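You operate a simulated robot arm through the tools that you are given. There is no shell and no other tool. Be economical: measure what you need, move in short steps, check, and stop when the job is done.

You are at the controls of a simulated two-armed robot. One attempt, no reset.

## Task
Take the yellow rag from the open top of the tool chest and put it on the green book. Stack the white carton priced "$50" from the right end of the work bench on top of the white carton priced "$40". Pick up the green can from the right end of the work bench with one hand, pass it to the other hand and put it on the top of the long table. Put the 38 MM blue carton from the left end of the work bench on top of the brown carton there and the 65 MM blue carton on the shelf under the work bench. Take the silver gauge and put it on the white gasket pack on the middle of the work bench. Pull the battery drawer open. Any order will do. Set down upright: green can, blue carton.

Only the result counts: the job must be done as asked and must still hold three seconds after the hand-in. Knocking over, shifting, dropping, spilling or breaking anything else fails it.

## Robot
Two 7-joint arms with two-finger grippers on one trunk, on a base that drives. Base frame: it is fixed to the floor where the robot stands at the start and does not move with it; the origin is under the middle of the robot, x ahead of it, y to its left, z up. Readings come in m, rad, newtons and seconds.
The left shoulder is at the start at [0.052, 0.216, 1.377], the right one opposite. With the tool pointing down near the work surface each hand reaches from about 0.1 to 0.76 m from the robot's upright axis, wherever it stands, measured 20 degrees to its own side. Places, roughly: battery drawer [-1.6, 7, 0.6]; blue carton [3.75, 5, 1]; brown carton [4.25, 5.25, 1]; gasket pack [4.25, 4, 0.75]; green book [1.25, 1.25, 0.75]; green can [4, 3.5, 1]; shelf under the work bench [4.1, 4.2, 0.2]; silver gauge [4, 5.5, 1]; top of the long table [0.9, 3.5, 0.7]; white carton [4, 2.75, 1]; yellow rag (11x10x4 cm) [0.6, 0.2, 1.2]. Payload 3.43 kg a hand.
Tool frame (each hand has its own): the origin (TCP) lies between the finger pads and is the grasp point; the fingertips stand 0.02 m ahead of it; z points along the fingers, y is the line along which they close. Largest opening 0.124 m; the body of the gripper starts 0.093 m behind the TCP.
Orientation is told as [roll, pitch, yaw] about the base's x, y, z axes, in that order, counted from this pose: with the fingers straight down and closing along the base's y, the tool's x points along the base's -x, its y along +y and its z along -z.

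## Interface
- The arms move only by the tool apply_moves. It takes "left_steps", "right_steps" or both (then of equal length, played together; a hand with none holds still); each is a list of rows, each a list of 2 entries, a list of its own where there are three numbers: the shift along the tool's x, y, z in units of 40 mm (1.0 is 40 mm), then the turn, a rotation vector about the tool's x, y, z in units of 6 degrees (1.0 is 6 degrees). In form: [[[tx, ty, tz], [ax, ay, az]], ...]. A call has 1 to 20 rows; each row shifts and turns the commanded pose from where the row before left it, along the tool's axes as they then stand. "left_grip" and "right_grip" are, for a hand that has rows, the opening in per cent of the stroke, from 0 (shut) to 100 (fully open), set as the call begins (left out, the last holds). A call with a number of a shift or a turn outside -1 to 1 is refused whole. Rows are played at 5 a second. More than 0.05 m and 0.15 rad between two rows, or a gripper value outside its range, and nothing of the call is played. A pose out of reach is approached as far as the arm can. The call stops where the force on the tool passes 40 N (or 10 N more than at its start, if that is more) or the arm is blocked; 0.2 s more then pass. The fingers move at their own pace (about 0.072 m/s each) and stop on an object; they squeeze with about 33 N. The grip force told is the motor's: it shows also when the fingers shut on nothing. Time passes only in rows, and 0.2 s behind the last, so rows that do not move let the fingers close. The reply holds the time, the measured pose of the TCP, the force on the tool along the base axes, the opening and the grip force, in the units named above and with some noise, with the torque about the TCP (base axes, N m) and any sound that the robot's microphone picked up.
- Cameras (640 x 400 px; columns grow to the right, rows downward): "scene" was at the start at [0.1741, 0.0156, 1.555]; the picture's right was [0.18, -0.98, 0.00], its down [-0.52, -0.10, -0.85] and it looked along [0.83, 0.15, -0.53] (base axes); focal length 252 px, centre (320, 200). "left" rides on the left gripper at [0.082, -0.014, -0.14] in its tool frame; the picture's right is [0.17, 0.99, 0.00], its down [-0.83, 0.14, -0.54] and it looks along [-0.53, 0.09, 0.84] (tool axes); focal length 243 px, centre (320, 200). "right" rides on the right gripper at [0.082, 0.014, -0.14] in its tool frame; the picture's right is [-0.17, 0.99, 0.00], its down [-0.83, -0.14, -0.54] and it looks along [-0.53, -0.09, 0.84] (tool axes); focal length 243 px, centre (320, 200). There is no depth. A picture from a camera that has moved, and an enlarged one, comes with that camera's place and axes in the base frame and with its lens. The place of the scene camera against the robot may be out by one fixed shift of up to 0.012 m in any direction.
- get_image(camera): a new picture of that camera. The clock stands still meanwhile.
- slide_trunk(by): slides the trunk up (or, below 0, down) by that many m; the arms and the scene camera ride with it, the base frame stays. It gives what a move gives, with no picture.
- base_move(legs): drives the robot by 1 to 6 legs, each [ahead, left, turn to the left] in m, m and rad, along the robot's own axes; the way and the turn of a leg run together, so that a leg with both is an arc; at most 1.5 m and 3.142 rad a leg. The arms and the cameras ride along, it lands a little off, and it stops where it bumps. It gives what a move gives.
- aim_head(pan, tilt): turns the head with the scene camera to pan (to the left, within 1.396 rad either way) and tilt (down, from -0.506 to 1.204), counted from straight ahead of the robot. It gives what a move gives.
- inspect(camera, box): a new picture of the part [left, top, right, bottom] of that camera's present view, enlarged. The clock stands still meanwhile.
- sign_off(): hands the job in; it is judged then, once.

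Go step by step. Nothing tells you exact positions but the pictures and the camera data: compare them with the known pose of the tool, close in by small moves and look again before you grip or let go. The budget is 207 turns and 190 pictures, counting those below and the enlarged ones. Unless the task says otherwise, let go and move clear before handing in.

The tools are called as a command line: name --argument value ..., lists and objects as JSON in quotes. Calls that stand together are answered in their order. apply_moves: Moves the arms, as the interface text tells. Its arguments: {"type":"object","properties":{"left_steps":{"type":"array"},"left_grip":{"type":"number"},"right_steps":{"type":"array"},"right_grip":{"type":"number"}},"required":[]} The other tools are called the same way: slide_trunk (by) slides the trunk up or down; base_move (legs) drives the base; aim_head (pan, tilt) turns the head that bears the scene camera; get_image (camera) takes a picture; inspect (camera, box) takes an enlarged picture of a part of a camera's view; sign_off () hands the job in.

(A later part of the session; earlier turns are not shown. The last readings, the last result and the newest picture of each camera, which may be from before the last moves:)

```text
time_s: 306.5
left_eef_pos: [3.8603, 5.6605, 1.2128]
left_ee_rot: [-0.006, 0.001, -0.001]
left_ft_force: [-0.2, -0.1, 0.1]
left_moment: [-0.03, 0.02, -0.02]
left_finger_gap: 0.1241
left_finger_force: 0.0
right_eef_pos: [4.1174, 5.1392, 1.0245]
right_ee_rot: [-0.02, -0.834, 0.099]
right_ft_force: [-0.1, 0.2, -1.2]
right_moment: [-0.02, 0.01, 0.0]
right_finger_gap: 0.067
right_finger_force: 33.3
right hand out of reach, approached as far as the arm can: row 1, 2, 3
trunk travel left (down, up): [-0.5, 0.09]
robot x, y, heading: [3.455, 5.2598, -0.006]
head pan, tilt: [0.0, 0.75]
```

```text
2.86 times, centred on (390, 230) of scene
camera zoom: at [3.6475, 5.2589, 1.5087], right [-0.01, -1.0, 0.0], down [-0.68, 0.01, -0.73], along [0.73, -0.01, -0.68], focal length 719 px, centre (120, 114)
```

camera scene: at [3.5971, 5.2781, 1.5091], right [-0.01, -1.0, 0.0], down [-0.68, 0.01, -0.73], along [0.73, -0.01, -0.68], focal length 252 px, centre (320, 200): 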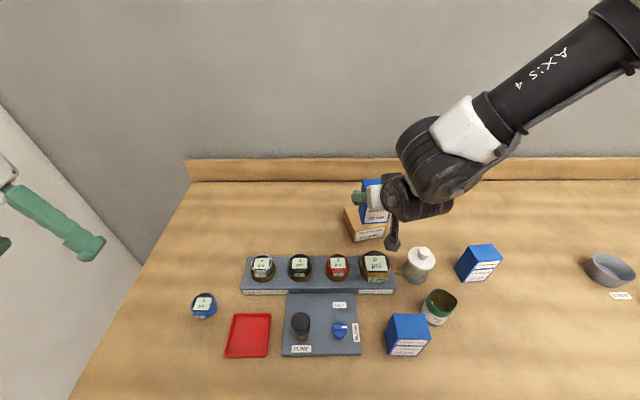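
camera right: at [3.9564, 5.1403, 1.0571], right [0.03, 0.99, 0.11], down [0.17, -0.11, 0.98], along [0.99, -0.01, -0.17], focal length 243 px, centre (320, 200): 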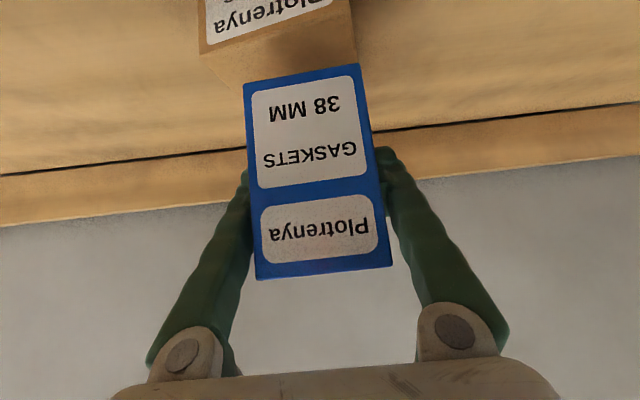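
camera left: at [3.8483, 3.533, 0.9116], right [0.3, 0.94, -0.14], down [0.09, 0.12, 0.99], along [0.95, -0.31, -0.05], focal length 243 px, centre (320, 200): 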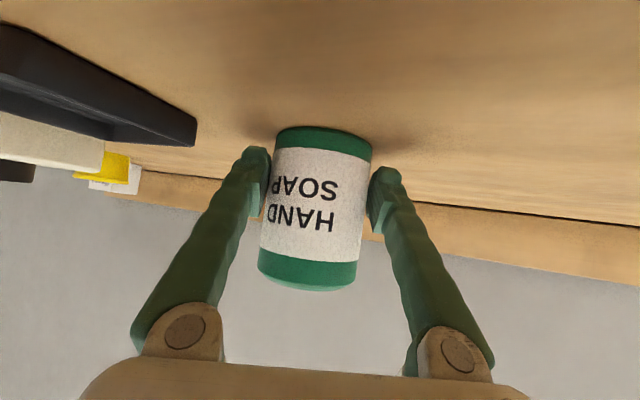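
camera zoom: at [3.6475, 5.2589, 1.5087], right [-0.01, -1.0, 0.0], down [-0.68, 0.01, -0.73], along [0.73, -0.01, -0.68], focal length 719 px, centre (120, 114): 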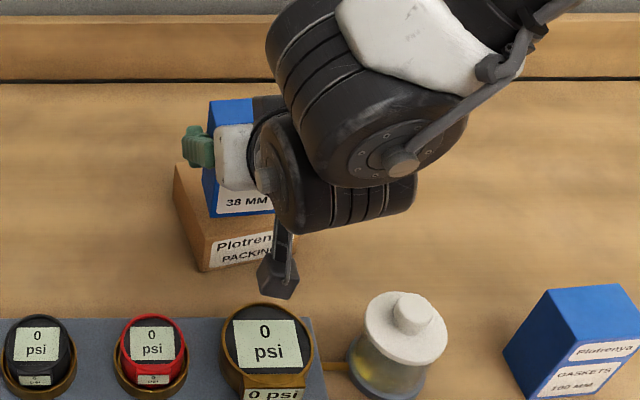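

base_move --legs '[[0.022, -0.012, 0]]'

apply_moves --right_steps '[[[0.2, 0, 0.18], [0, 0, 0]], [[0.2, 0, 0.18], [0, 0, 0]], [[0.2, 0, 0.18], [0, 0, 0]]]'

inspect --camera "scene" --box '[320, 160, 440, 280]'

```text
time_s: 307.4
left_eef_pos: [3.8748, 5.6517, 1.2126]
left_ee_rot: [-0.007, -0.003, 0.002]
left_ft_force: [0.0, 0.5, -0.4]
left_moment: [-0.03, -0.06, 0.0]
left_finger_gap: 0.1239
left_finger_force: 0.0
right_eef_pos: [4.1315, 5.1324, 1.0289]
right_ee_rot: [-0.026, -0.841, 0.105]
right_ft_force: [-0.8, -0.3, -1.5]
right_moment: [-0.03, -0.05, -0.01]
right_finger_gap: 0.0667
right_finger_force: 33.2
trunk travel left (down, up): [-0.5, 0.09]
robot x, y, heading: [3.4816, 5.248, -0.007]
head pan, tilt: [0.0, 0.75]
```

```text
time_s: 308.2
left_eef_pos: [3.8801, 5.6494, 1.2131]
left_ee_rot: [-0.007, 0.002, 0.001]
left_ft_force: [-0.4, -1.0, -0.4]
left_moment: [-0.02, 0.04, -0.03]
left_finger_gap: 0.1239
left_finger_force: 0.0
right_eef_pos: [4.135, 5.1325, 0.9924]
right_ee_rot: [-0.024, -0.835, 0.095]
right_ft_force: [0.3, 0.1, -0.8]
right_moment: [0.0, 0.0, 0.04]
right_finger_gap: 0.067
right_finger_force: 32.5
right hand out of reach, approached as far as the arm can: row 3
trunk travel left (down, up): [-0.5, 0.09]
robot x, y, heading: [3.4788, 5.2472, -0.005]
head pan, tilt: [0.0, 0.75]
```

```text
3.33 times, centred on (380, 220) of scene
camera zoom: at [3.668, 5.2475, 1.5088], right [-0.01, -1.0, 0.0], down [-0.68, 0.0, -0.73], along [0.73, 0.0, -0.68], focal length 839 px, centre (120, 133)
```

zoom: 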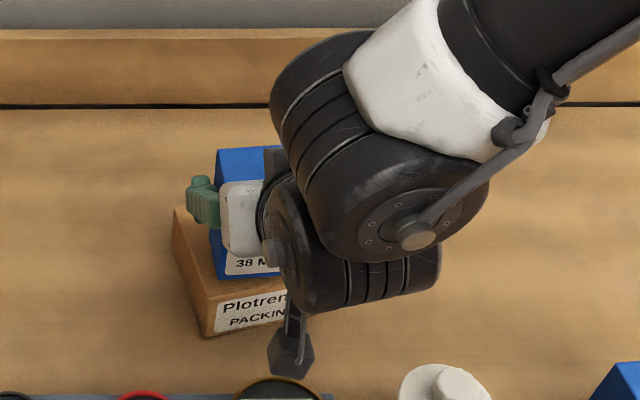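

apply_moves --right_steps '[[[0.08, -0.02, 0.075], [0, 0, 0]], [[0.08, -0.02, 0.075], [0, 0, 0]], [[0.08, -0.02, 0.075], [0, 0, 0]], [[0.07, -0.02, 0.065], [0, 0, 0]]]'

```text
time_s: 309.2
left_eef_pos: [3.8769, 5.6488, 1.2138]
left_ee_rot: [-0.004, 0.0, 0.0]
left_ft_force: [-0.4, -0.5, 0.6]
left_moment: [0.01, 0.0, 0.01]
left_finger_gap: 0.124
left_finger_force: 0.1
right_eef_pos: [4.1304, 5.1333, 0.9821]
right_ee_rot: [-0.024, -0.842, 0.096]
right_ft_force: [0.5, -3.5, 14.3]
right_moment: [0.24, 0.64, 0.14]
right_finger_gap: 0.0666
right_finger_force: 33.0
right hand out of reach, approached as far as the arm can: row 2, 4
trunk travel left (down, up): [-0.5, 0.09]
robot x, y, heading: [3.4807, 5.2498, -0.008]
head pan, tilt: [0.0, 0.75]
```

apply_moves --right_steps '[[[0, 0, 0], [0, 0, 0]], [[0, 0, 0], [0, 0, 0]], [[0, 0, 0], [0, 0, 0]]]' --right_grip 100

base_move --legs '[[-0.11, 0, 0]]'

get_image --camera "scene"

```text
time_s: 310.0
left_eef_pos: [3.8788, 5.6507, 1.2128]
left_ee_rot: [-0.007, 0.002, 0.003]
left_ft_force: [0.9, 0.0, -0.5]
left_moment: [0.01, -0.02, 0.04]
left_finger_gap: 0.1241
left_finger_force: 0.0
right_eef_pos: [4.1304, 5.1338, 0.9794]
right_ee_rot: [-0.024, -0.836, 0.096]
right_ft_force: [0.4, -0.8, -0.5]
right_moment: [-0.03, 0.01, -0.01]
right_finger_gap: 0.1237
right_finger_force: 0.0
trunk travel left (down, up): [-0.5, 0.09]
robot x, y, heading: [3.4792, 5.2532, -0.007]
head pan, tilt: [0.0, 0.75]
```

```text
time_s: 311.3
left_eef_pos: [3.7689, 5.6506, 1.212]
left_ee_rot: [-0.006, 0.003, 0.001]
left_ft_force: [-0.3, -0.4, 0.1]
left_moment: [0.01, 0.06, 0.02]
left_finger_gap: 0.1237
left_finger_force: 0.0
right_eef_pos: [4.0173, 5.1323, 0.978]
right_ee_rot: [-0.023, -0.833, 0.096]
right_ft_force: [0.2, 0.0, 0.9]
right_moment: [-0.03, 0.05, 0.0]
right_finger_gap: 0.1241
right_finger_force: 0.1
trunk travel left (down, up): [-0.5, 0.09]
robot x, y, heading: [3.368, 5.2507, -0.012]
head pan, tilt: [0.0, 0.75]
```

```text
46 pictures are left
camera scene: at [3.556, 5.2486, 1.5087], right [-0.01, -1.0, 0.0], down [-0.68, 0.0, -0.73], along [0.73, -0.01, -0.68], focal length 252 px, centre (320, 200)
```

scene: 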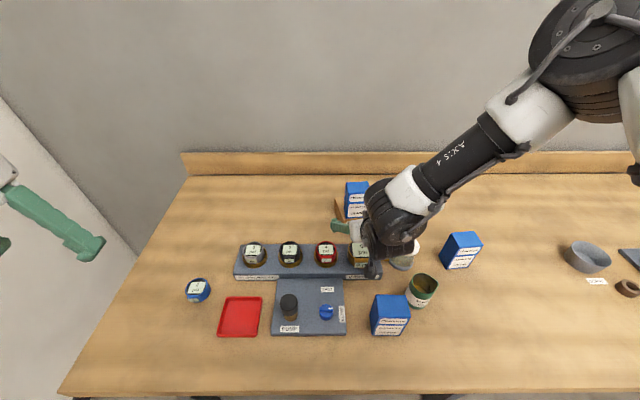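

The 38 MM carton stands on the brown carton. I'll raise the right hand and bring it in front of the 65 MM carton.

apply_moves --right_steps '[[[-0.6, 0, -0.55], [0, 0, 0]], [[-0.6, 0, -0.55], [0, 0, 0]], [[-0.6, 0, -0.55], [0, 0, 0]]]'

base_move --legs '[[-0.28, -0.04, 0.01]]'

get_image --camera "right"

```text
time_s: 312.1
left_eef_pos: [3.7664, 5.6512, 1.2125]
left_ee_rot: [-0.005, -0.002, 0.002]
left_ft_force: [-0.6, 0.5, 0.3]
left_moment: [-0.03, -0.01, 0.0]
left_finger_gap: 0.1242
left_finger_force: 0.1
right_eef_pos: [4.017, 5.1353, 1.0781]
right_ee_rot: [-0.024, -0.838, 0.095]
right_ft_force: [1.3, -0.2, -0.3]
right_moment: [0.03, -0.01, 0.0]
right_finger_gap: 0.1238
right_finger_force: 0.1
trunk travel left (down, up): [-0.5, 0.09]
robot x, y, heading: [3.3674, 5.2459, -0.009]
head pan, tilt: [0.0, 0.75]
```

```text
time_s: 314.4
left_eef_pos: [3.4882, 5.6155, 1.2125]
left_ee_rot: [-0.005, 0.002, 0.014]
left_ft_force: [-0.1, -0.5, -0.6]
left_moment: [0.01, 0.01, 0.04]
left_finger_gap: 0.1242
left_finger_force: 0.0
right_eef_pos: [3.7468, 5.1028, 1.0777]
right_ee_rot: [-0.024, -0.836, 0.107]
right_ft_force: [-0.5, -0.7, 1.0]
right_moment: [0.01, 0.01, 0.02]
right_finger_gap: 0.1242
right_finger_force: 0.0
trunk travel left (down, up): [-0.5, 0.09]
robot x, y, heading: [3.0947, 5.2087, 0.007]
head pan, tilt: [0.0, 0.75]
```

```text
45 pictures are left
camera right: at [3.5848, 5.102, 1.1094], right [0.02, 0.99, 0.11], down [0.17, -0.11, 0.98], along [0.99, 0.0, -0.17], focal length 243 px, centre (320, 200)
```

right: 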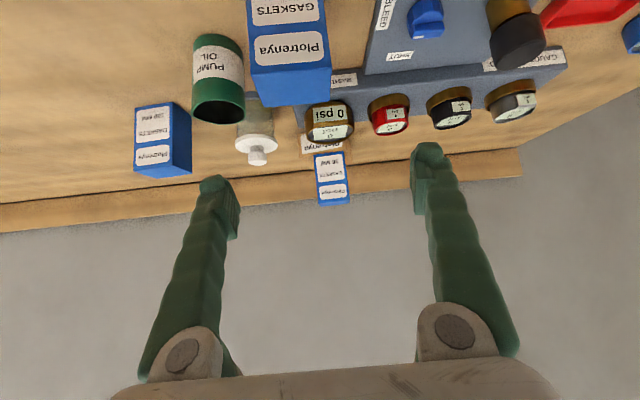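

apply_moves --right_steps '[[[0.78, -0.04, -0.19], [0, 0, 0]], [[0.78, -0.04, -0.19], [0, 0, 0]], [[0.78, -0.04, -0.19], [0, 0, 0]], [[0.78, -0.04, -0.19], [0, 0, 0]], [[0.78, -0.04, -0.19], [0, 0, 0]]]'

base_move --legs '[[0.14, 0.0, 0]]'

get_image --camera "right"

```text
time_s: 315.6
left_eef_pos: [3.4878, 5.6159, 1.2123]
left_ee_rot: [-0.006, 0.001, 0.014]
left_ft_force: [-0.2, -0.7, -0.1]
left_moment: [-0.01, 0.0, 0.01]
left_finger_gap: 0.1239
left_finger_force: 0.1
right_eef_pos: [3.6145, 5.0812, 0.9851]
right_ee_rot: [-0.025, -0.838, 0.108]
right_ft_force: [-0.6, 0.3, -0.5]
right_moment: [-0.01, 0.03, 0.02]
right_finger_gap: 0.1239
right_finger_force: 0.0
trunk travel left (down, up): [-0.5, 0.09]
robot x, y, heading: [3.0901, 5.2088, -0.0]
head pan, tilt: [0.0, 0.75]
```

```text
time_s: 317.1
left_eef_pos: [3.6251, 5.6173, 1.2141]
left_ee_rot: [-0.004, 0.0, 0.017]
left_ft_force: [0.0, -0.9, 0.5]
left_moment: [0.0, -0.03, 0.02]
left_finger_gap: 0.1241
left_finger_force: 0.0
right_eef_pos: [3.7551, 5.0811, 0.9868]
right_ee_rot: [-0.024, -0.837, 0.111]
right_ft_force: [-0.4, -0.6, 0.2]
right_moment: [0.01, 0.02, -0.02]
right_finger_gap: 0.124
right_finger_force: 0.0
trunk travel left (down, up): [-0.5, 0.09]
robot x, y, heading: [3.2318, 5.2104, 0.008]
head pan, tilt: [0.0, 0.75]
```

```text
44 pictures are left
camera right: at [3.5926, 5.0811, 1.0189], right [0.02, 0.99, 0.11], down [0.16, -0.11, 0.98], along [0.99, 0.0, -0.17], focal length 243 px, centre (320, 200)
```

right: 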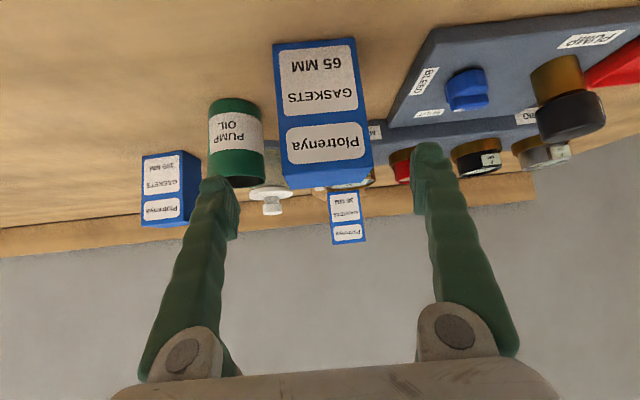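

apply_moves --right_steps '[[[0, 0.1, 0], [0, 0, 0]], [[0, 0, 0], [0, 0, 0]], [[0.19, 0.02, 0.63], [0, 0, 0]], [[0.19, 0.02, 0.63], [0, 0, 0]], [[0.19, 0.02, 0.63], [0, 0, 0]]]' --right_grip 80

get_image --camera "right"

```text
time_s: 318.3
left_eef_pos: [3.627, 5.6175, 1.2132]
left_ee_rot: [-0.006, 0.003, 0.016]
left_ft_force: [-0.9, -0.5, -0.5]
left_moment: [0.0, 0.01, 0.0]
left_finger_gap: 0.1239
left_finger_force: 0.0
right_eef_pos: [3.7959, 5.0884, 0.919]
right_ee_rot: [-0.027, -0.835, 0.111]
right_ft_force: [0.6, -0.3, -0.5]
right_moment: [0.0, -0.02, 0.04]
right_finger_gap: 0.0992
right_finger_force: 0.2
trunk travel left (down, up): [-0.5, 0.09]
robot x, y, heading: [3.2353, 5.2131, 0.013]
head pan, tilt: [0.0, 0.75]
```

```text
43 pictures are left
camera right: at [3.6344, 5.0879, 0.9512], right [0.02, 0.99, 0.11], down [0.17, -0.11, 0.98], along [0.99, 0.0, -0.17], focal length 243 px, centre (320, 200)
```

right: 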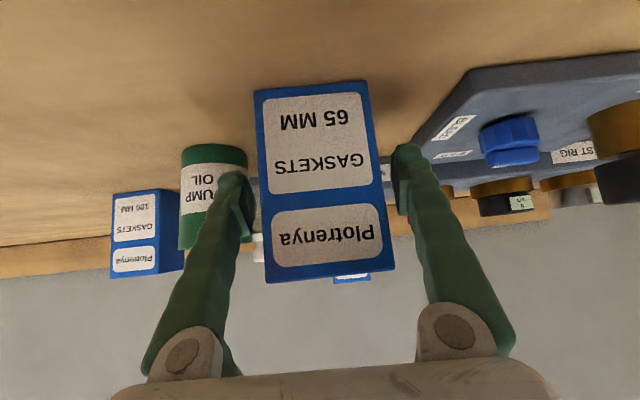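

Well aligned. I'll close, then lift and pull back.

apply_moves --right_steps '[[[0, 0, 0], [0, 0, 0]], [[0, 0, 0], [0, 0, 0]], [[0, 0, 0], [0, 0, 0]], [[-0.5, 0, -0.45], [0, 0, 0]], [[-0.5, 0, -0.45], [0, 0, 0]], [[-0.5, 0, -0.45], [0, 0, 0]]]' --right_grip 0

base_move --legs '[[-0.65, 0, -0.01]]'

aim_head --pan 0.0 --tilt 0.7

get_image --camera "scene"

```text
time_s: 319.7
left_eef_pos: [3.6259, 5.6174, 1.2135]
left_ee_rot: [-0.005, 0.001, 0.016]
left_ft_force: [0.6, 0.8, 0.0]
left_moment: [0.04, 0.03, -0.02]
left_finger_gap: 0.1241
left_finger_force: 0.0
right_eef_pos: [3.7947, 5.0885, 0.998]
right_ee_rot: [-0.027, -0.836, 0.109]
right_ft_force: [-0.8, -0.1, -1.9]
right_moment: [0.03, -0.01, 0.01]
right_finger_gap: 0.0671
right_finger_force: 33.5
trunk travel left (down, up): [-0.5, 0.09]
robot x, y, heading: [3.2388, 5.2106, 0.002]
head pan, tilt: [0.0, 0.75]
```

```text
time_s: 324.1
left_eef_pos: [2.9737, 5.6108, 1.2124]
left_ee_rot: [-0.005, 0.0, 0.001]
left_ft_force: [1.4, 0.4, 0.2]
left_moment: [-0.02, 0.0, -0.01]
left_finger_gap: 0.1241
left_finger_force: 0.1
right_eef_pos: [3.1347, 5.0822, 0.9958]
right_ee_rot: [-0.023, -0.837, 0.098]
right_ft_force: [-0.7, -0.3, -1.4]
right_moment: [0.03, 0.01, 0.0]
right_finger_gap: 0.0669
right_finger_force: 32.8
trunk travel left (down, up): [-0.5, 0.09]
robot x, y, heading: [2.5732, 5.213, -0.004]
head pan, tilt: [0.0, 0.75]
```

```text
time_s: 324.8
left_eef_pos: [2.9731, 5.6114, 1.2129]
left_ee_rot: [-0.005, 0.003, 0.003]
left_ft_force: [0.3, 0.3, -0.2]
left_moment: [0.03, -0.01, 0.01]
left_finger_gap: 0.1241
left_finger_force: 0.0
right_eef_pos: [3.1338, 5.0823, 0.9964]
right_ee_rot: [-0.023, -0.837, 0.097]
right_ft_force: [-0.1, -0.3, -1.4]
right_moment: [0.01, -0.01, -0.01]
right_finger_gap: 0.0671
right_finger_force: 33.6
trunk travel left (down, up): [-0.5, 0.09]
robot x, y, heading: [2.5757, 5.2073, -0.009]
head pan, tilt: [0.0, 0.7]
```

```text
42 pictures are left
camera scene: at [2.7619, 5.2094, 1.5133], right [-0.01, -1.0, 0.0], down [-0.64, 0.0, -0.76], along [0.76, -0.01, -0.64], focal length 252 px, centre (320, 200)
```

scene: 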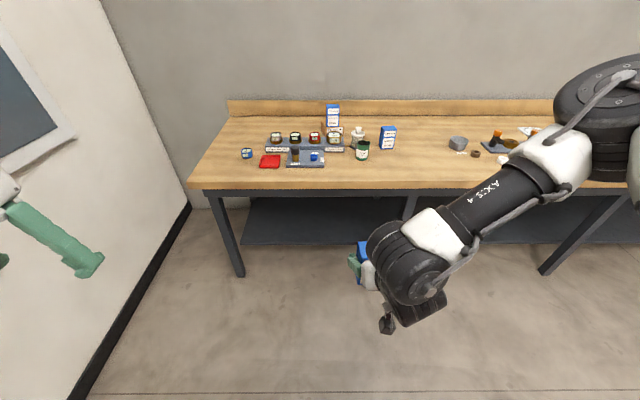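

The shelf's front edge is at about x≈3.84, z≈0.23, free between the legs. Out here in open space I'll lower the trunk.

apply_moves --left_steps '[[[0.8, 0, -0.4], [0, 0, 0]], [[0.8, 0, -0.4], [0, 0, 0]], [[0.8, 0, -0.4], [0, 0, 0]], [[0.8, 0, 0], [0, 0, 0]]]'

slide_trunk --by -0.25

```text
time_s: 325.8
left_eef_pos: [2.8669, 5.6152, 1.2625]
left_ee_rot: [-0.005, 0.001, 0.003]
left_ft_force: [0.4, 0.5, 0.8]
left_moment: [-0.01, -0.02, 0.0]
left_finger_gap: 0.1243
left_finger_force: 0.1
left hand out of reach, approached as far as the arm can: row 4
right_eef_pos: [3.1335, 5.0813, 0.9974]
right_ee_rot: [-0.025, -0.837, 0.097]
right_ft_force: [-0.6, -0.8, -1.5]
right_moment: [-0.01, 0.01, -0.01]
right_finger_gap: 0.067
right_finger_force: 32.7
trunk travel left (down, up): [-0.5, 0.09]
robot x, y, heading: [2.5743, 5.2112, -0.007]
head pan, tilt: [0.0, 0.7]
```

```text
time_s: 328.4
left_eef_pos: [2.8848, 5.6108, 0.9701]
left_ee_rot: [-0.002, 0.223, 0.003]
left_ft_force: [-0.7, -0.1, 0.1]
left_moment: [0.01, 0.01, -0.01]
left_finger_gap: 0.1237
left_finger_force: 0.2
right_eef_pos: [3.1335, 5.0816, 0.7484]
right_ee_rot: [-0.024, -0.838, 0.097]
right_ft_force: [-0.3, 0.2, -2.1]
right_moment: [0.0, 0.0, 0.01]
right_finger_gap: 0.0668
right_finger_force: 32.9
trunk travel left (down, up): [-0.25, 0.34]
robot x, y, heading: [2.5748, 5.2094, -0.011]
head pan, tilt: [0.0, 0.7]
```

slide_trunk --by -0.24

apply_moves --right_steps '[[[0.55, 0, 0.5], [0, 0, 0]], [[0.55, 0, 0.5], [0, 0, 0]], [[0.55, 0, 0.5], [0, 0, 0]], [[0.55, 0, 0.5], [0, 0, 0]], [[0.55, 0, 0.5], [0, 0, 0]]]'

get_image --camera "scene"

get_image --camera "right"

```text
time_s: 329.7
left_eef_pos: [2.9077, 5.6118, 0.823]
left_ee_rot: [-0.002, 0.327, 0.0]
left_ft_force: [0.1, 1.0, -0.1]
left_moment: [0.0, 0.03, 0.07]
left_finger_gap: 0.1239
left_finger_force: 0.0
right_eef_pos: [3.1556, 4.9853, 0.6168]
right_ee_rot: [-0.076, -0.818, -0.06]
right_ft_force: [0.7, -0.2, -1.0]
right_moment: [-0.01, -0.01, 0.01]
right_finger_gap: 0.0666
right_finger_force: 32.8
trunk travel left (down, up): [-0.134, 0.457]
robot x, y, heading: [2.5738, 5.2083, -0.004]
head pan, tilt: [0.0, 0.7]
stopped: the arm was blocked; the commanded pose is now the measured one
```

```text
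time_s: 330.9
left_eef_pos: [2.905, 5.611, 0.8239]
left_ee_rot: [-0.001, 0.324, 0.001]
left_ft_force: [-0.2, 0.4, 0.7]
left_moment: [-0.01, 0.03, 0.01]
left_finger_gap: 0.1242
left_finger_force: 0.0
right_eef_pos: [3.159, 4.9806, 0.471]
right_ee_rot: [-0.075, -0.823, -0.054]
right_ft_force: [-0.1, -0.7, -1.7]
right_moment: [0.02, -0.03, -0.01]
right_finger_gap: 0.0671
right_finger_force: 32.6
right hand out of reach, approached as far as the arm can: row 1, 2
trunk travel left (down, up): [-0.134, 0.457]
robot x, y, heading: [2.5765, 5.2101, -0.007]
head pan, tilt: [0.0, 0.7]
```

```text
41 pictures are left
camera scene: at [2.8834, 5.2082, 1.1187], right [-0.01, -1.0, 0.0], down [-0.64, 0.0, -0.76], along [0.76, -0.01, -0.64], focal length 252 px, centre (320, 200)
```

scene: 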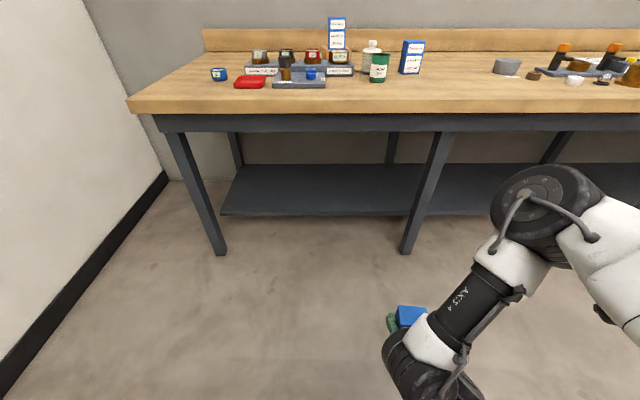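

```text
40 pictures are left
camera right: at [3.0019, 5.0129, 0.5058], right [0.22, 0.97, 0.07], down [0.16, -0.11, 0.98], along [0.96, -0.21, -0.18], focal length 243 px, centre (320, 200)
```

right: 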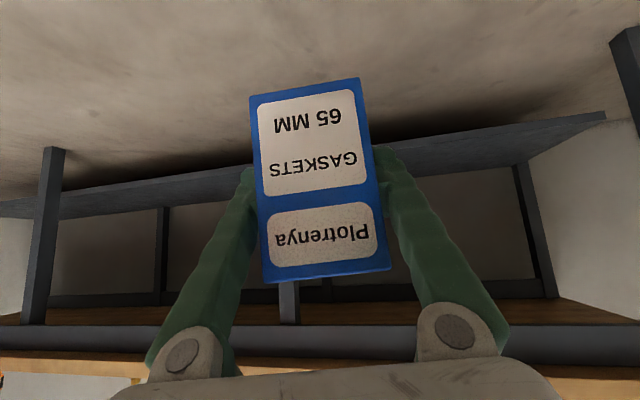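

The arm's elbow would hit the bench from the front. The shelf's right end is nearly flush with the bench end, so I'll carry the carton round to that end and place it from there.

base_move --legs '[[-0.1, 0, 0], [0, -1.5, 0], [0, -1.5, 0]]'

base_move --legs '[[0, 0, 1.58], [-0.35, 0, 0]]'

aim_head --pan -0.9 --tilt 0.4

get_image --camera "scene"

```text
time_s: 372.0
left_eef_pos: [2.6976, 2.5446, 0.824]
left_ee_rot: [-0.003, 0.323, -0.087]
left_ft_force: [0.1, 0.2, -1.2]
left_moment: [-0.03, 0.0, 0.0]
left_finger_gap: 0.124
left_finger_force: 0.0
right_eef_pos: [2.8919, 1.8921, 0.4722]
right_ee_rot: [-0.075, -0.821, -0.147]
right_ft_force: [-0.1, -0.6, -1.5]
right_moment: [0.03, 0.01, -0.01]
right_finger_gap: 0.0667
right_finger_force: 33.3
trunk travel left (down, up): [-0.134, 0.457]
robot x, y, heading: [2.3316, 2.1753, -0.1]
head pan, tilt: [0.0, 0.7]
```

```text
time_s: 379.8
left_eef_pos: [1.9283, 2.2212, 0.8239]
left_ee_rot: [-0.002, 0.325, 1.519]
left_ft_force: [0.1, 0.3, 0.7]
left_moment: [-0.01, 0.0, -0.04]
left_finger_gap: 0.124
left_finger_force: 0.1
right_eef_pos: [2.5719, 2.4376, 0.4709]
right_ee_rot: [-0.075, -0.817, 1.464]
right_ft_force: [1.2, -0.7, -1.2]
right_moment: [0.02, -0.02, 0.02]
right_finger_gap: 0.0668
right_finger_force: 33.5
trunk travel left (down, up): [-0.134, 0.457]
robot x, y, heading: [2.3103, 1.8702, 1.51]
head pan, tilt: [0.0, 0.7]
stopped in leg 2: the robot was blocked; the commanded pose is now the measured one
```

```text
time_s: 381.0
left_eef_pos: [1.9281, 2.2205, 0.8248]
left_ee_rot: [-0.002, 0.325, 1.519]
left_ft_force: [0.4, 0.3, -0.1]
left_moment: [0.0, 0.01, -0.03]
left_finger_gap: 0.1239
left_finger_force: 0.0
right_eef_pos: [2.5723, 2.439, 0.4718]
right_ee_rot: [-0.075, -0.819, 1.461]
right_ft_force: [0.5, 0.9, -2.2]
right_moment: [0.01, 0.0, 0.01]
right_finger_gap: 0.0666
right_finger_force: 33.1
trunk travel left (down, up): [-0.134, 0.457]
robot x, y, heading: [2.3091, 1.8696, 1.51]
head pan, tilt: [-0.901, 0.4]
```

```text
39 pictures are left
camera scene: at [2.4075, 2.1369, 1.1456], right [0.57, -0.82, 0.0], down [-0.32, -0.22, -0.92], along [0.75, 0.53, -0.39], focal length 252 px, centre (320, 200)
```

scene: 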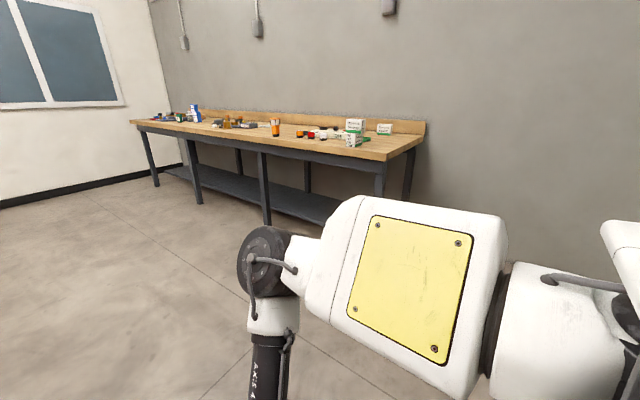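

base_move --legs '[[0.03, 0, 0.06], [0, -0.9, 0]]'

```text
time_s: 393.6
left_eef_pos: [2.8036, 2.2247, 0.8241]
left_ee_rot: [-0.002, 0.324, 1.551]
left_ft_force: [-0.1, -0.9, 0.8]
left_moment: [-0.02, 0.0, -0.02]
left_finger_gap: 0.1236
left_finger_force: 0.0
right_eef_pos: [3.4401, 2.4626, 0.4714]
right_ee_rot: [-0.074, -0.818, 1.494]
right_ft_force: [-0.3, 0.6, -2.5]
right_moment: [0.04, -0.02, -0.03]
right_finger_gap: 0.0667
right_finger_force: 33.3
trunk travel left (down, up): [-0.134, 0.457]
robot x, y, heading: [3.1985, 1.8883, 1.542]
head pan, tilt: [-0.901, 0.4]
```

base_move --legs '[[-0.1, 0, 0.028], [0, -0.63, 0]]'

aim_head --pan -0.1 --tilt 0.75

get_image --camera "scene"

get_image --camera "right"

```text
time_s: 394.7
left_eef_pos: [2.8113, 2.1601, 0.8241]
left_ee_rot: [-0.003, 0.324, 1.584]
left_ft_force: [0.5, 1.0, 0.5]
left_moment: [-0.03, 0.03, 0.04]
left_finger_gap: 0.1241
left_finger_force: 0.0
right_eef_pos: [3.4373, 2.418, 0.4713]
right_ee_rot: [-0.071, -0.818, 1.527]
right_ft_force: [0.1, 0.4, -0.7]
right_moment: [0.0, -0.01, 0.06]
right_finger_gap: 0.0666
right_finger_force: 32.7
trunk travel left (down, up): [-0.134, 0.457]
robot x, y, heading: [3.2174, 1.8334, 1.578]
head pan, tilt: [-0.901, 0.4]
stopped in leg 1: the robot was blocked; the commanded pose is now the measured one
```

```text
time_s: 395.9
left_eef_pos: [2.8116, 2.1587, 0.8232]
left_ee_rot: [-0.004, 0.326, 1.584]
left_ft_force: [-0.5, 0.5, 0.5]
left_moment: [-0.01, 0.0, 0.01]
left_finger_gap: 0.124
left_finger_force: 0.1
right_eef_pos: [3.4382, 2.4179, 0.4719]
right_ee_rot: [-0.073, -0.819, 1.527]
right_ft_force: [0.2, -0.5, -1.2]
right_moment: [0.03, 0.02, -0.02]
right_finger_gap: 0.0667
right_finger_force: 33.3
trunk travel left (down, up): [-0.134, 0.457]
robot x, y, heading: [3.2127, 1.8358, 1.577]
head pan, tilt: [-0.099, 0.75]
```

```text
38 pictures are left
camera scene: at [3.2306, 2.1309, 1.1145], right [1.0, -0.1, 0.0], down [-0.07, -0.68, -0.73], along [0.07, 0.73, -0.68], focal length 252 px, centre (320, 200)
```

scene: 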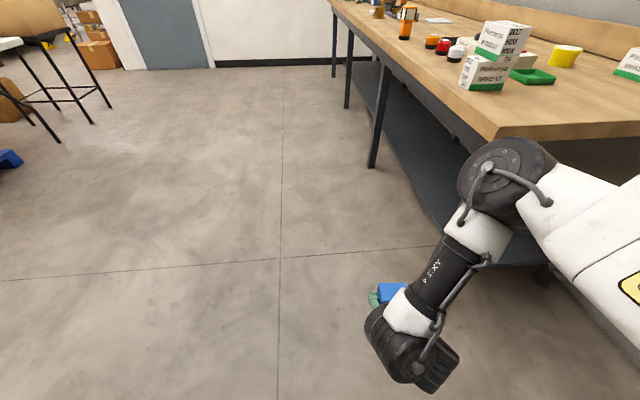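

```text
37 pictures are left
camera right: at [3.4056, 2.2615, 0.5063], right [-0.98, 0.21, 0.07], down [0.11, 0.16, 0.98], along [0.19, 0.96, -0.18], focal length 243 px, centre (320, 200)
```

right: 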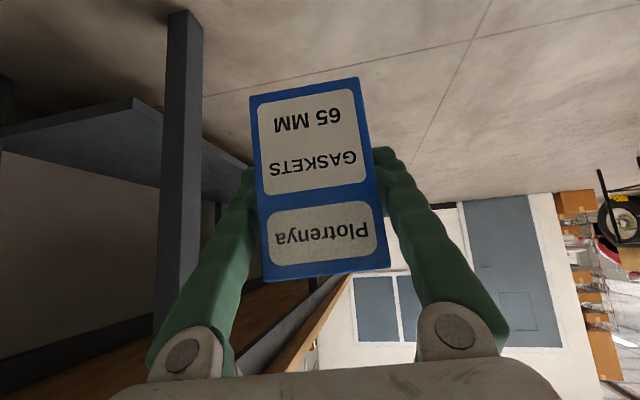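

base_move --legs '[[0.03, -0.3, 0], [0, -0.33, 0]]'

get_image --camera "right"

get_image --camera "scene"

```text
time_s: 405.0
left_eef_pos: [3.4455, 2.1903, 0.8235]
left_ee_rot: [-0.003, 0.324, 1.579]
left_ft_force: [-0.5, 0.3, 0.5]
left_moment: [-0.01, 0.03, -0.03]
left_finger_gap: 0.124
left_finger_force: 0.1
right_eef_pos: [4.074, 2.4447, 0.4711]
right_ee_rot: [-0.071, -0.82, 1.52]
right_ft_force: [0.4, -1.0, -2.6]
right_moment: [-0.01, 0.02, 0.0]
right_finger_gap: 0.0668
right_finger_force: 33.3
trunk travel left (down, up): [-0.134, 0.457]
robot x, y, heading: [3.8475, 1.8604, 1.564]
head pan, tilt: [-0.099, 0.75]
```

```text
36 pictures are left
camera right: at [4.0401, 2.2891, 0.5062], right [-0.97, 0.21, 0.07], down [0.11, 0.16, 0.98], along [0.2, 0.96, -0.18], focal length 243 px, centre (320, 200)
```

right: 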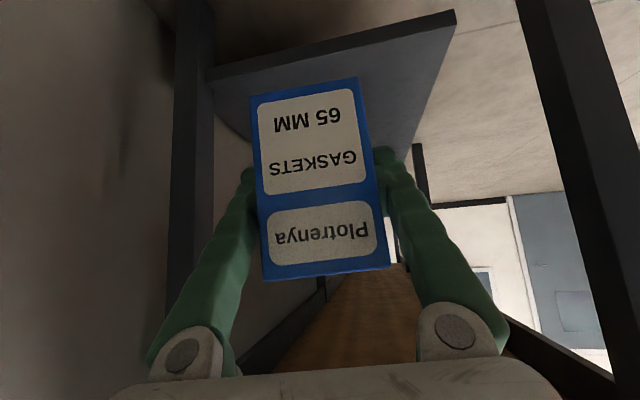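

```text
35 pictures are left
camera scene: at [3.8643, 2.1598, 1.1145], right [0.99, -0.1, 0.0], down [-0.07, -0.68, -0.73], along [0.07, 0.73, -0.68], focal length 252 px, centre (320, 200)
```

scene: 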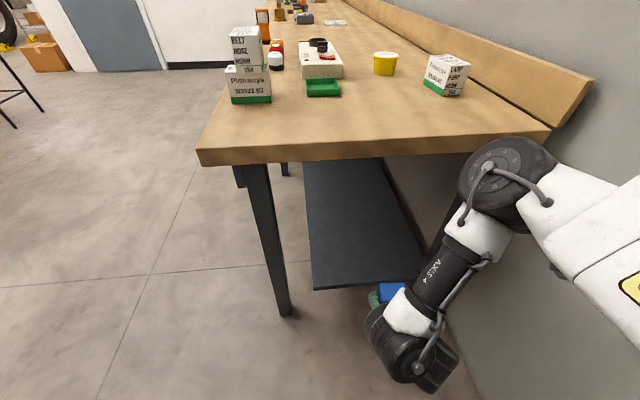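

The shelf end is at y≈2.63, spanning x≈3.9–4.33. I'll lower and extend the arm here, before driving in.

apply_moves --right_steps '[[[0.28, 0, 0.9], [0, 0, 0]], [[0.28, 0, 0.9], [0, 0, 0]], [[0.28, 0, 0.9], [0, 0, 0]], [[0.28, 0, 0.9], [0, 0, 0]], [[0.2, 0, 0.6], [0, 0, 0]]]'

get_image --camera "scene"

get_image --camera "right"

```text
time_s: 406.2
left_eef_pos: [3.446, 2.1907, 0.8243]
left_ee_rot: [-0.002, 0.324, 1.578]
left_ft_force: [-0.2, 0.3, -0.4]
left_moment: [-0.05, 0.03, 0.0]
left_finger_gap: 0.1237
left_finger_force: 0.1
right_eef_pos: [4.0408, 2.4909, 0.3598]
right_ee_rot: [-0.079, -0.818, 1.513]
right_ft_force: [-0.8, -0.1, -1.8]
right_moment: [-0.01, -0.01, 0.01]
right_finger_gap: 0.0667
right_finger_force: 33.3
right hand out of reach, approached as far as the arm can: row 3, 4, 5
trunk travel left (down, up): [-0.134, 0.457]
robot x, y, heading: [3.8484, 1.8625, 1.57]
head pan, tilt: [-0.099, 0.75]
```

```text
34 pictures are left
camera scene: at [3.8641, 2.1598, 1.1145], right [0.99, -0.1, 0.0], down [-0.07, -0.68, -0.73], along [0.07, 0.73, -0.68], focal length 252 px, centre (320, 200)
```

scene: 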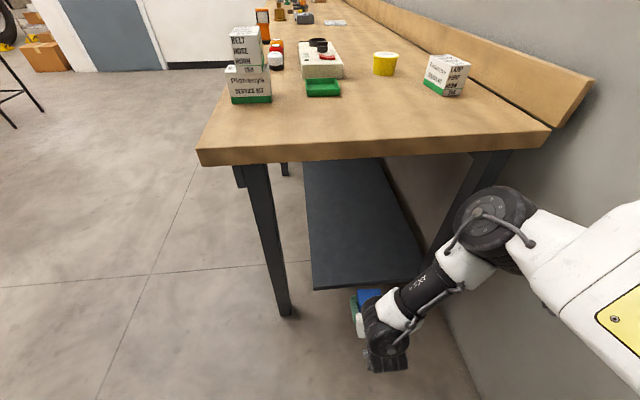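

```text
33 pictures are left
camera right: at [4.0051, 2.3352, 0.3943], right [-0.97, 0.22, 0.07], down [0.11, 0.16, 0.98], along [0.21, 0.96, -0.18], focal length 243 px, centre (320, 200)
```

right: 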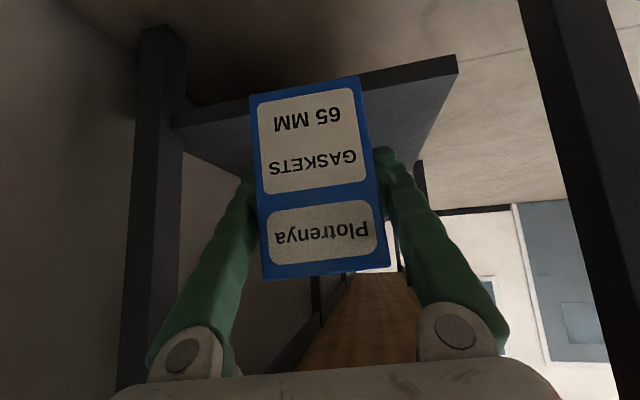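

apply_moves --right_steps '[[[-0.2, 0, -0.4], [0, 0, 0]], [[0, 0.3, -0.3], [0, 0, 0]]]'

slide_trunk --by -0.1

get_image --camera "scene"

```text
time_s: 406.8
left_eef_pos: [3.4449, 2.1911, 0.8251]
left_ee_rot: [-0.003, 0.323, 1.578]
left_ft_force: [-0.3, -1.0, 0.7]
left_moment: [0.0, 0.05, 0.02]
left_finger_gap: 0.1237
left_finger_force: 0.1
right_eef_pos: [4.0246, 2.4808, 0.3859]
right_ee_rot: [-0.073, -0.819, 1.52]
right_ft_force: [-0.9, -0.7, -1.6]
right_moment: [-0.04, 0.02, -0.04]
right_finger_gap: 0.0669
right_finger_force: 33.1
trunk travel left (down, up): [-0.134, 0.457]
robot x, y, heading: [3.8469, 1.8613, 1.571]
head pan, tilt: [-0.099, 0.75]
```

```text
time_s: 408.1
left_eef_pos: [3.4461, 2.2093, 0.7148]
left_ee_rot: [-0.003, 0.384, 1.578]
left_ft_force: [-0.4, 0.2, 0.3]
left_moment: [0.04, 0.03, 0.0]
left_finger_gap: 0.1241
left_finger_force: 0.1
right_eef_pos: [4.0244, 2.4805, 0.2861]
right_ee_rot: [-0.071, -0.817, 1.519]
right_ft_force: [0.4, -0.5, -1.7]
right_moment: [0.01, -0.01, 0.02]
right_finger_gap: 0.0666
right_finger_force: 33.1
trunk travel left (down, up): [-0.034, 0.557]
robot x, y, heading: [3.8483, 1.8586, 1.569]
head pan, tilt: [-0.099, 0.75]
```

```text
32 pictures are left
camera scene: at [3.8643, 2.1928, 1.0106], right [0.99, -0.1, 0.0], down [-0.07, -0.68, -0.73], along [0.07, 0.73, -0.68], focal length 252 px, centre (320, 200)
```

scene: 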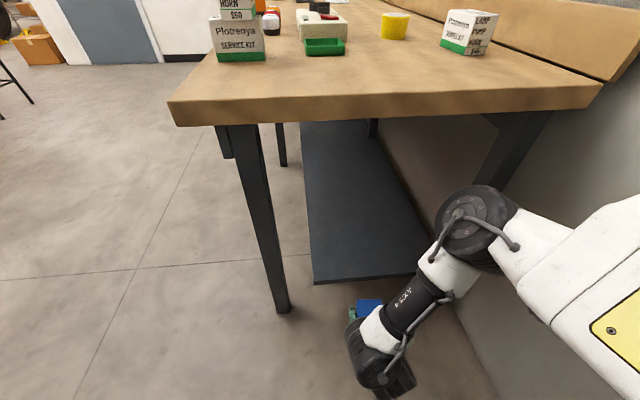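

get_image --camera "right"

```text
31 pictures are left
camera right: at [3.9914, 2.3231, 0.3209], right [-0.97, 0.21, 0.07], down [0.11, 0.16, 0.98], along [0.2, 0.96, -0.18], focal length 243 px, centre (320, 200)
```

right: 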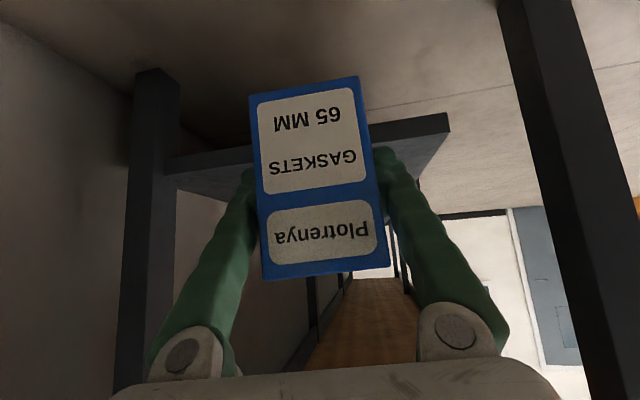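

base_move --legs '[[0.1, 0, 0], [0.1, 0, 0]]'

get_image --camera "scene"

get_image --camera "right"

```text
time_s: 410.3
left_eef_pos: [3.4453, 2.4095, 0.7137]
left_ee_rot: [-0.001, 0.385, 1.578]
left_ft_force: [0.9, -0.3, -0.3]
left_moment: [-0.04, -0.02, 0.01]
left_finger_gap: 0.1241
left_finger_force: 0.1
right_eef_pos: [4.024, 2.6812, 0.2846]
right_ee_rot: [-0.072, -0.817, 1.523]
right_ft_force: [-0.5, 0.9, -1.7]
right_moment: [0.02, 0.01, 0.0]
right_finger_gap: 0.0669
right_finger_force: 33.1
trunk travel left (down, up): [-0.034, 0.557]
robot x, y, heading: [3.8525, 2.0633, 1.564]
head pan, tilt: [-0.099, 0.75]
```

```text
30 pictures are left
camera scene: at [3.8641, 2.3943, 1.0102], right [0.99, -0.1, 0.0], down [-0.07, -0.68, -0.73], along [0.07, 0.73, -0.68], focal length 252 px, centre (320, 200)
```

scene: 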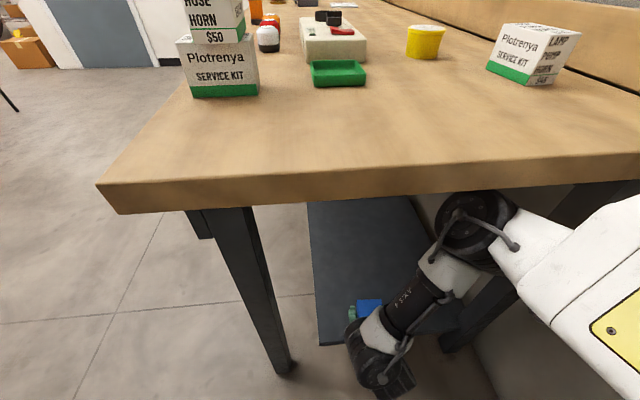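

```text
29 pictures are left
camera right: at [3.9912, 2.5239, 0.3203], right [-0.97, 0.21, 0.07], down [0.11, 0.16, 0.98], along [0.2, 0.96, -0.18], focal length 243 px, centre (320, 200)
```

right: 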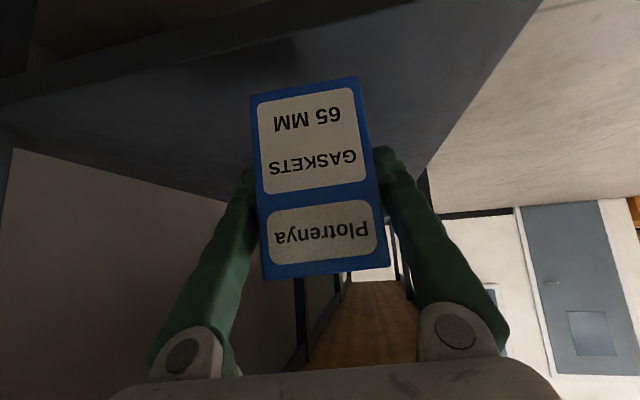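

The carton is over the shelf. I'll go 3 cm deeper and lower it to contact.

base_move --legs '[[0.03, 0, 0]]'

apply_moves --right_steps '[[[0.08, 0, 0.075], [0, 0, 0]], [[0.08, 0, 0.075], [0, 0, 0]], [[0.08, 0, 0.075], [0, 0, 0]], [[0.08, 0, 0.075], [0, 0, 0]], [[0.06, 0, 0.055], [0, 0, 0]]]'

```text
time_s: 411.1
left_eef_pos: [3.4462, 2.4393, 0.7145]
left_ee_rot: [-0.001, 0.385, 1.578]
left_ft_force: [1.2, -0.3, 0.9]
left_moment: [-0.04, 0.03, -0.03]
left_finger_gap: 0.1242
left_finger_force: 0.1
right_eef_pos: [4.0242, 2.7117, 0.2853]
right_ee_rot: [-0.074, -0.816, 1.523]
right_ft_force: [0.1, 0.3, -1.0]
right_moment: [-0.01, 0.03, -0.04]
right_finger_gap: 0.0667
right_finger_force: 33.3
trunk travel left (down, up): [-0.034, 0.557]
robot x, y, heading: [3.8505, 2.0899, 1.567]
head pan, tilt: [-0.099, 0.75]
```

```text
time_s: 412.4
left_eef_pos: [3.444, 2.4395, 0.7153]
left_ee_rot: [-0.002, 0.383, 1.578]
left_ft_force: [0.2, 1.1, -0.8]
left_moment: [0.0, 0.01, 0.0]
left_finger_gap: 0.1236
left_finger_force: 0.1
right_eef_pos: [4.0245, 2.7108, 0.2646]
right_ee_rot: [-0.069, -0.82, 1.523]
right_ft_force: [0.1, 0.0, -1.3]
right_moment: [-0.03, 0.01, -0.01]
right_finger_gap: 0.0667
right_finger_force: 32.9
trunk travel left (down, up): [-0.034, 0.557]
robot x, y, heading: [3.8483, 2.0936, 1.568]
head pan, tilt: [-0.099, 0.75]
```

apply_moves --right_steps '[[[0.06, 0, 0.055], [0, 0, 0]], [[0.06, 0, 0.055], [0, 0, 0]], [[0.06, 0, 0.055], [0, 0, 0]], [[0.06, 0, 0.055], [0, 0, 0]]]'

```text
time_s: 413.4
left_eef_pos: [3.4449, 2.4407, 0.7165]
left_ee_rot: [-0.001, 0.382, 1.579]
left_ft_force: [0.6, 0.5, -1.1]
left_moment: [-0.02, 0.0, -0.03]
left_finger_gap: 0.1238
left_finger_force: 0.1
right_eef_pos: [4.0252, 2.7121, 0.2532]
right_ee_rot: [-0.071, -0.819, 1.52]
right_ft_force: [-0.8, 0.4, -1.1]
right_moment: [0.0, 0.01, 0.01]
right_finger_gap: 0.0664
right_finger_force: 33.1
trunk travel left (down, up): [-0.034, 0.557]
robot x, y, heading: [3.8478, 2.0949, 1.573]
head pan, tilt: [-0.099, 0.75]
```

apply_moves --right_steps '[[[0.06, 0, 0.055], [0, 0, 0]], [[0.06, 0, 0.055], [0, 0, 0]], [[0.06, 0, 0.055], [0, 0, 0]], [[0.06, 0, 0.055], [0, 0, 0]], [[0.06, 0, 0.055], [0, 0, 0]]]'

get_image --camera "right"

```text
time_s: 414.6
left_eef_pos: [3.4445, 2.4392, 0.7159]
left_ee_rot: [-0.002, 0.382, 1.579]
left_ft_force: [-0.8, 0.0, -0.8]
left_moment: [-0.01, -0.02, 0.02]
left_finger_gap: 0.1238
left_finger_force: 0.1
right_eef_pos: [4.0266, 2.7122, 0.2404]
right_ee_rot: [-0.072, -0.827, 1.522]
right_ft_force: [5.6, 3.2, 31.1]
right_moment: [0.33, 0.81, -0.09]
right_finger_gap: 0.0671
right_finger_force: 32.7
trunk travel left (down, up): [-0.034, 0.557]
robot x, y, heading: [3.8473, 2.0918, 1.566]
head pan, tilt: [-0.099, 0.75]
```

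```text
28 pictures are left
camera right: at [3.9929, 2.5558, 0.2732], right [-0.97, 0.21, 0.07], down [0.11, 0.16, 0.98], along [0.2, 0.96, -0.17], focal length 243 px, centre (320, 200)
```

right: 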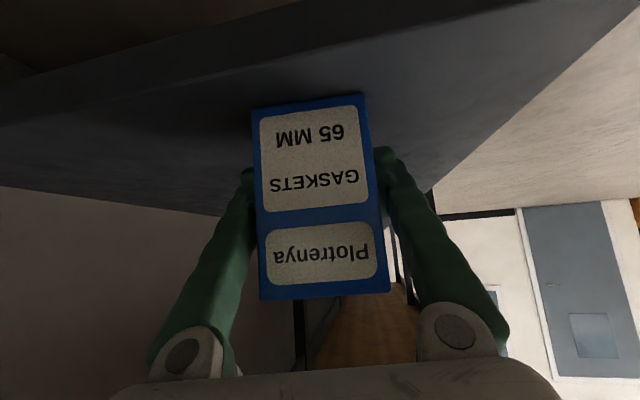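

Contact. I'll relieve, open and back straight out.

apply_moves --right_steps '[[[-0.05, 0, -0.045], [0, 0, 0]]]'

apply_moves --right_steps '[[[0, 0, 0], [0, 0, 0]], [[0, 0, 0], [0, 0, 0]], [[0, 0, 0], [0, 0, 0]]]' --right_grip 100

base_move --legs '[[-0.15, 0, 0], [-0.08, 0, 0]]'

get_image --camera "right"

```text
time_s: 414.9
left_eef_pos: [3.4435, 2.4389, 0.7148]
left_ee_rot: [-0.005, 0.384, 1.58]
left_ft_force: [-0.8, -0.1, 0.4]
left_moment: [0.01, -0.02, -0.01]
left_finger_gap: 0.1242
left_finger_force: 0.2
right_eef_pos: [4.025, 2.711, 0.24]
right_ee_rot: [-0.071, -0.819, 1.52]
right_ft_force: [0.5, 6.9, 13.2]
right_moment: [0.68, 0.46, -0.21]
right_finger_gap: 0.0672
right_finger_force: 33.6
trunk travel left (down, up): [-0.034, 0.557]
robot x, y, heading: [3.8498, 2.0937, 1.568]
head pan, tilt: [-0.099, 0.75]
```

```text
time_s: 415.8
left_eef_pos: [3.4449, 2.4389, 0.7148]
left_ee_rot: [-0.002, 0.384, 1.581]
left_ft_force: [-0.6, -0.6, -0.1]
left_moment: [0.04, 0.03, -0.01]
left_finger_gap: 0.124
left_finger_force: 0.1
right_eef_pos: [4.026, 2.7106, 0.2385]
right_ee_rot: [-0.07, -0.817, 1.523]
right_ft_force: [0.1, 0.2, 0.1]
right_moment: [0.01, -0.02, 0.01]
right_finger_gap: 0.1242
right_finger_force: 0.2
trunk travel left (down, up): [-0.034, 0.557]
robot x, y, heading: [3.8444, 2.0898, 1.572]
head pan, tilt: [-0.099, 0.75]
```

```text
time_s: 418.0
left_eef_pos: [3.4443, 2.2174, 0.7144]
left_ee_rot: [-0.002, 0.384, 1.578]
left_ft_force: [-0.3, 0.1, -0.5]
left_moment: [0.0, 0.0, 0.01]
left_finger_gap: 0.1242
left_finger_force: 0.1
right_eef_pos: [4.0286, 2.4864, 0.2394]
right_ee_rot: [-0.07, -0.818, 1.519]
right_ft_force: [-0.4, 0.6, 0.5]
right_moment: [0.0, 0.01, -0.02]
right_finger_gap: 0.124
right_finger_force: 0.2
trunk travel left (down, up): [-0.034, 0.557]
robot x, y, heading: [3.8514, 1.8703, 1.566]
head pan, tilt: [-0.099, 0.75]
```

```text
27 pictures are left
camera right: at [3.9941, 2.3299, 0.2745], right [-0.97, 0.22, 0.07], down [0.11, 0.16, 0.98], along [0.2, 0.96, -0.18], focal length 243 px, centre (320, 200)
```

right: 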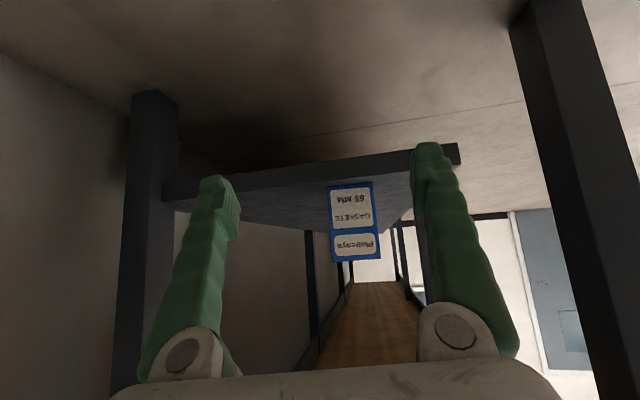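

The 65 MM carton stands upright on the shelf. Next is the silver gauge: I'll drive round back to the left end, raising the trunk in open space.

base_move --legs '[[0.08, 0.65, 0], [0, 0.65, 0], [1.5, 0, 0], [1.5, 0, 0], [0.5, 0, 0], [0, 0, -1.57]]'

slide_trunk --by 0.46

```text
time_s: 461.7
left_eef_pos: [2.7955, 5.8428, 0.7161]
left_ee_rot: [-0.002, 0.383, 0.069]
left_ft_force: [-1.0, 0.3, 0.8]
left_moment: [0.01, -0.02, 0.0]
left_finger_gap: 0.1242
left_finger_force: 0.2
right_eef_pos: [3.1018, 5.2803, 0.24]
right_ee_rot: [-0.073, -0.819, 0.012]
right_ft_force: [0.4, -0.3, 1.0]
right_moment: [0.02, 0.03, 0.03]
right_finger_gap: 0.1237
right_finger_force: 0.2
trunk travel left (down, up): [-0.034, 0.557]
robot x, y, heading: [2.4734, 5.4157, 0.056]
head pan, tilt: [-0.099, 0.75]
```

```text
refused: 0.46 is not a number from -0.4 to 0.4
```

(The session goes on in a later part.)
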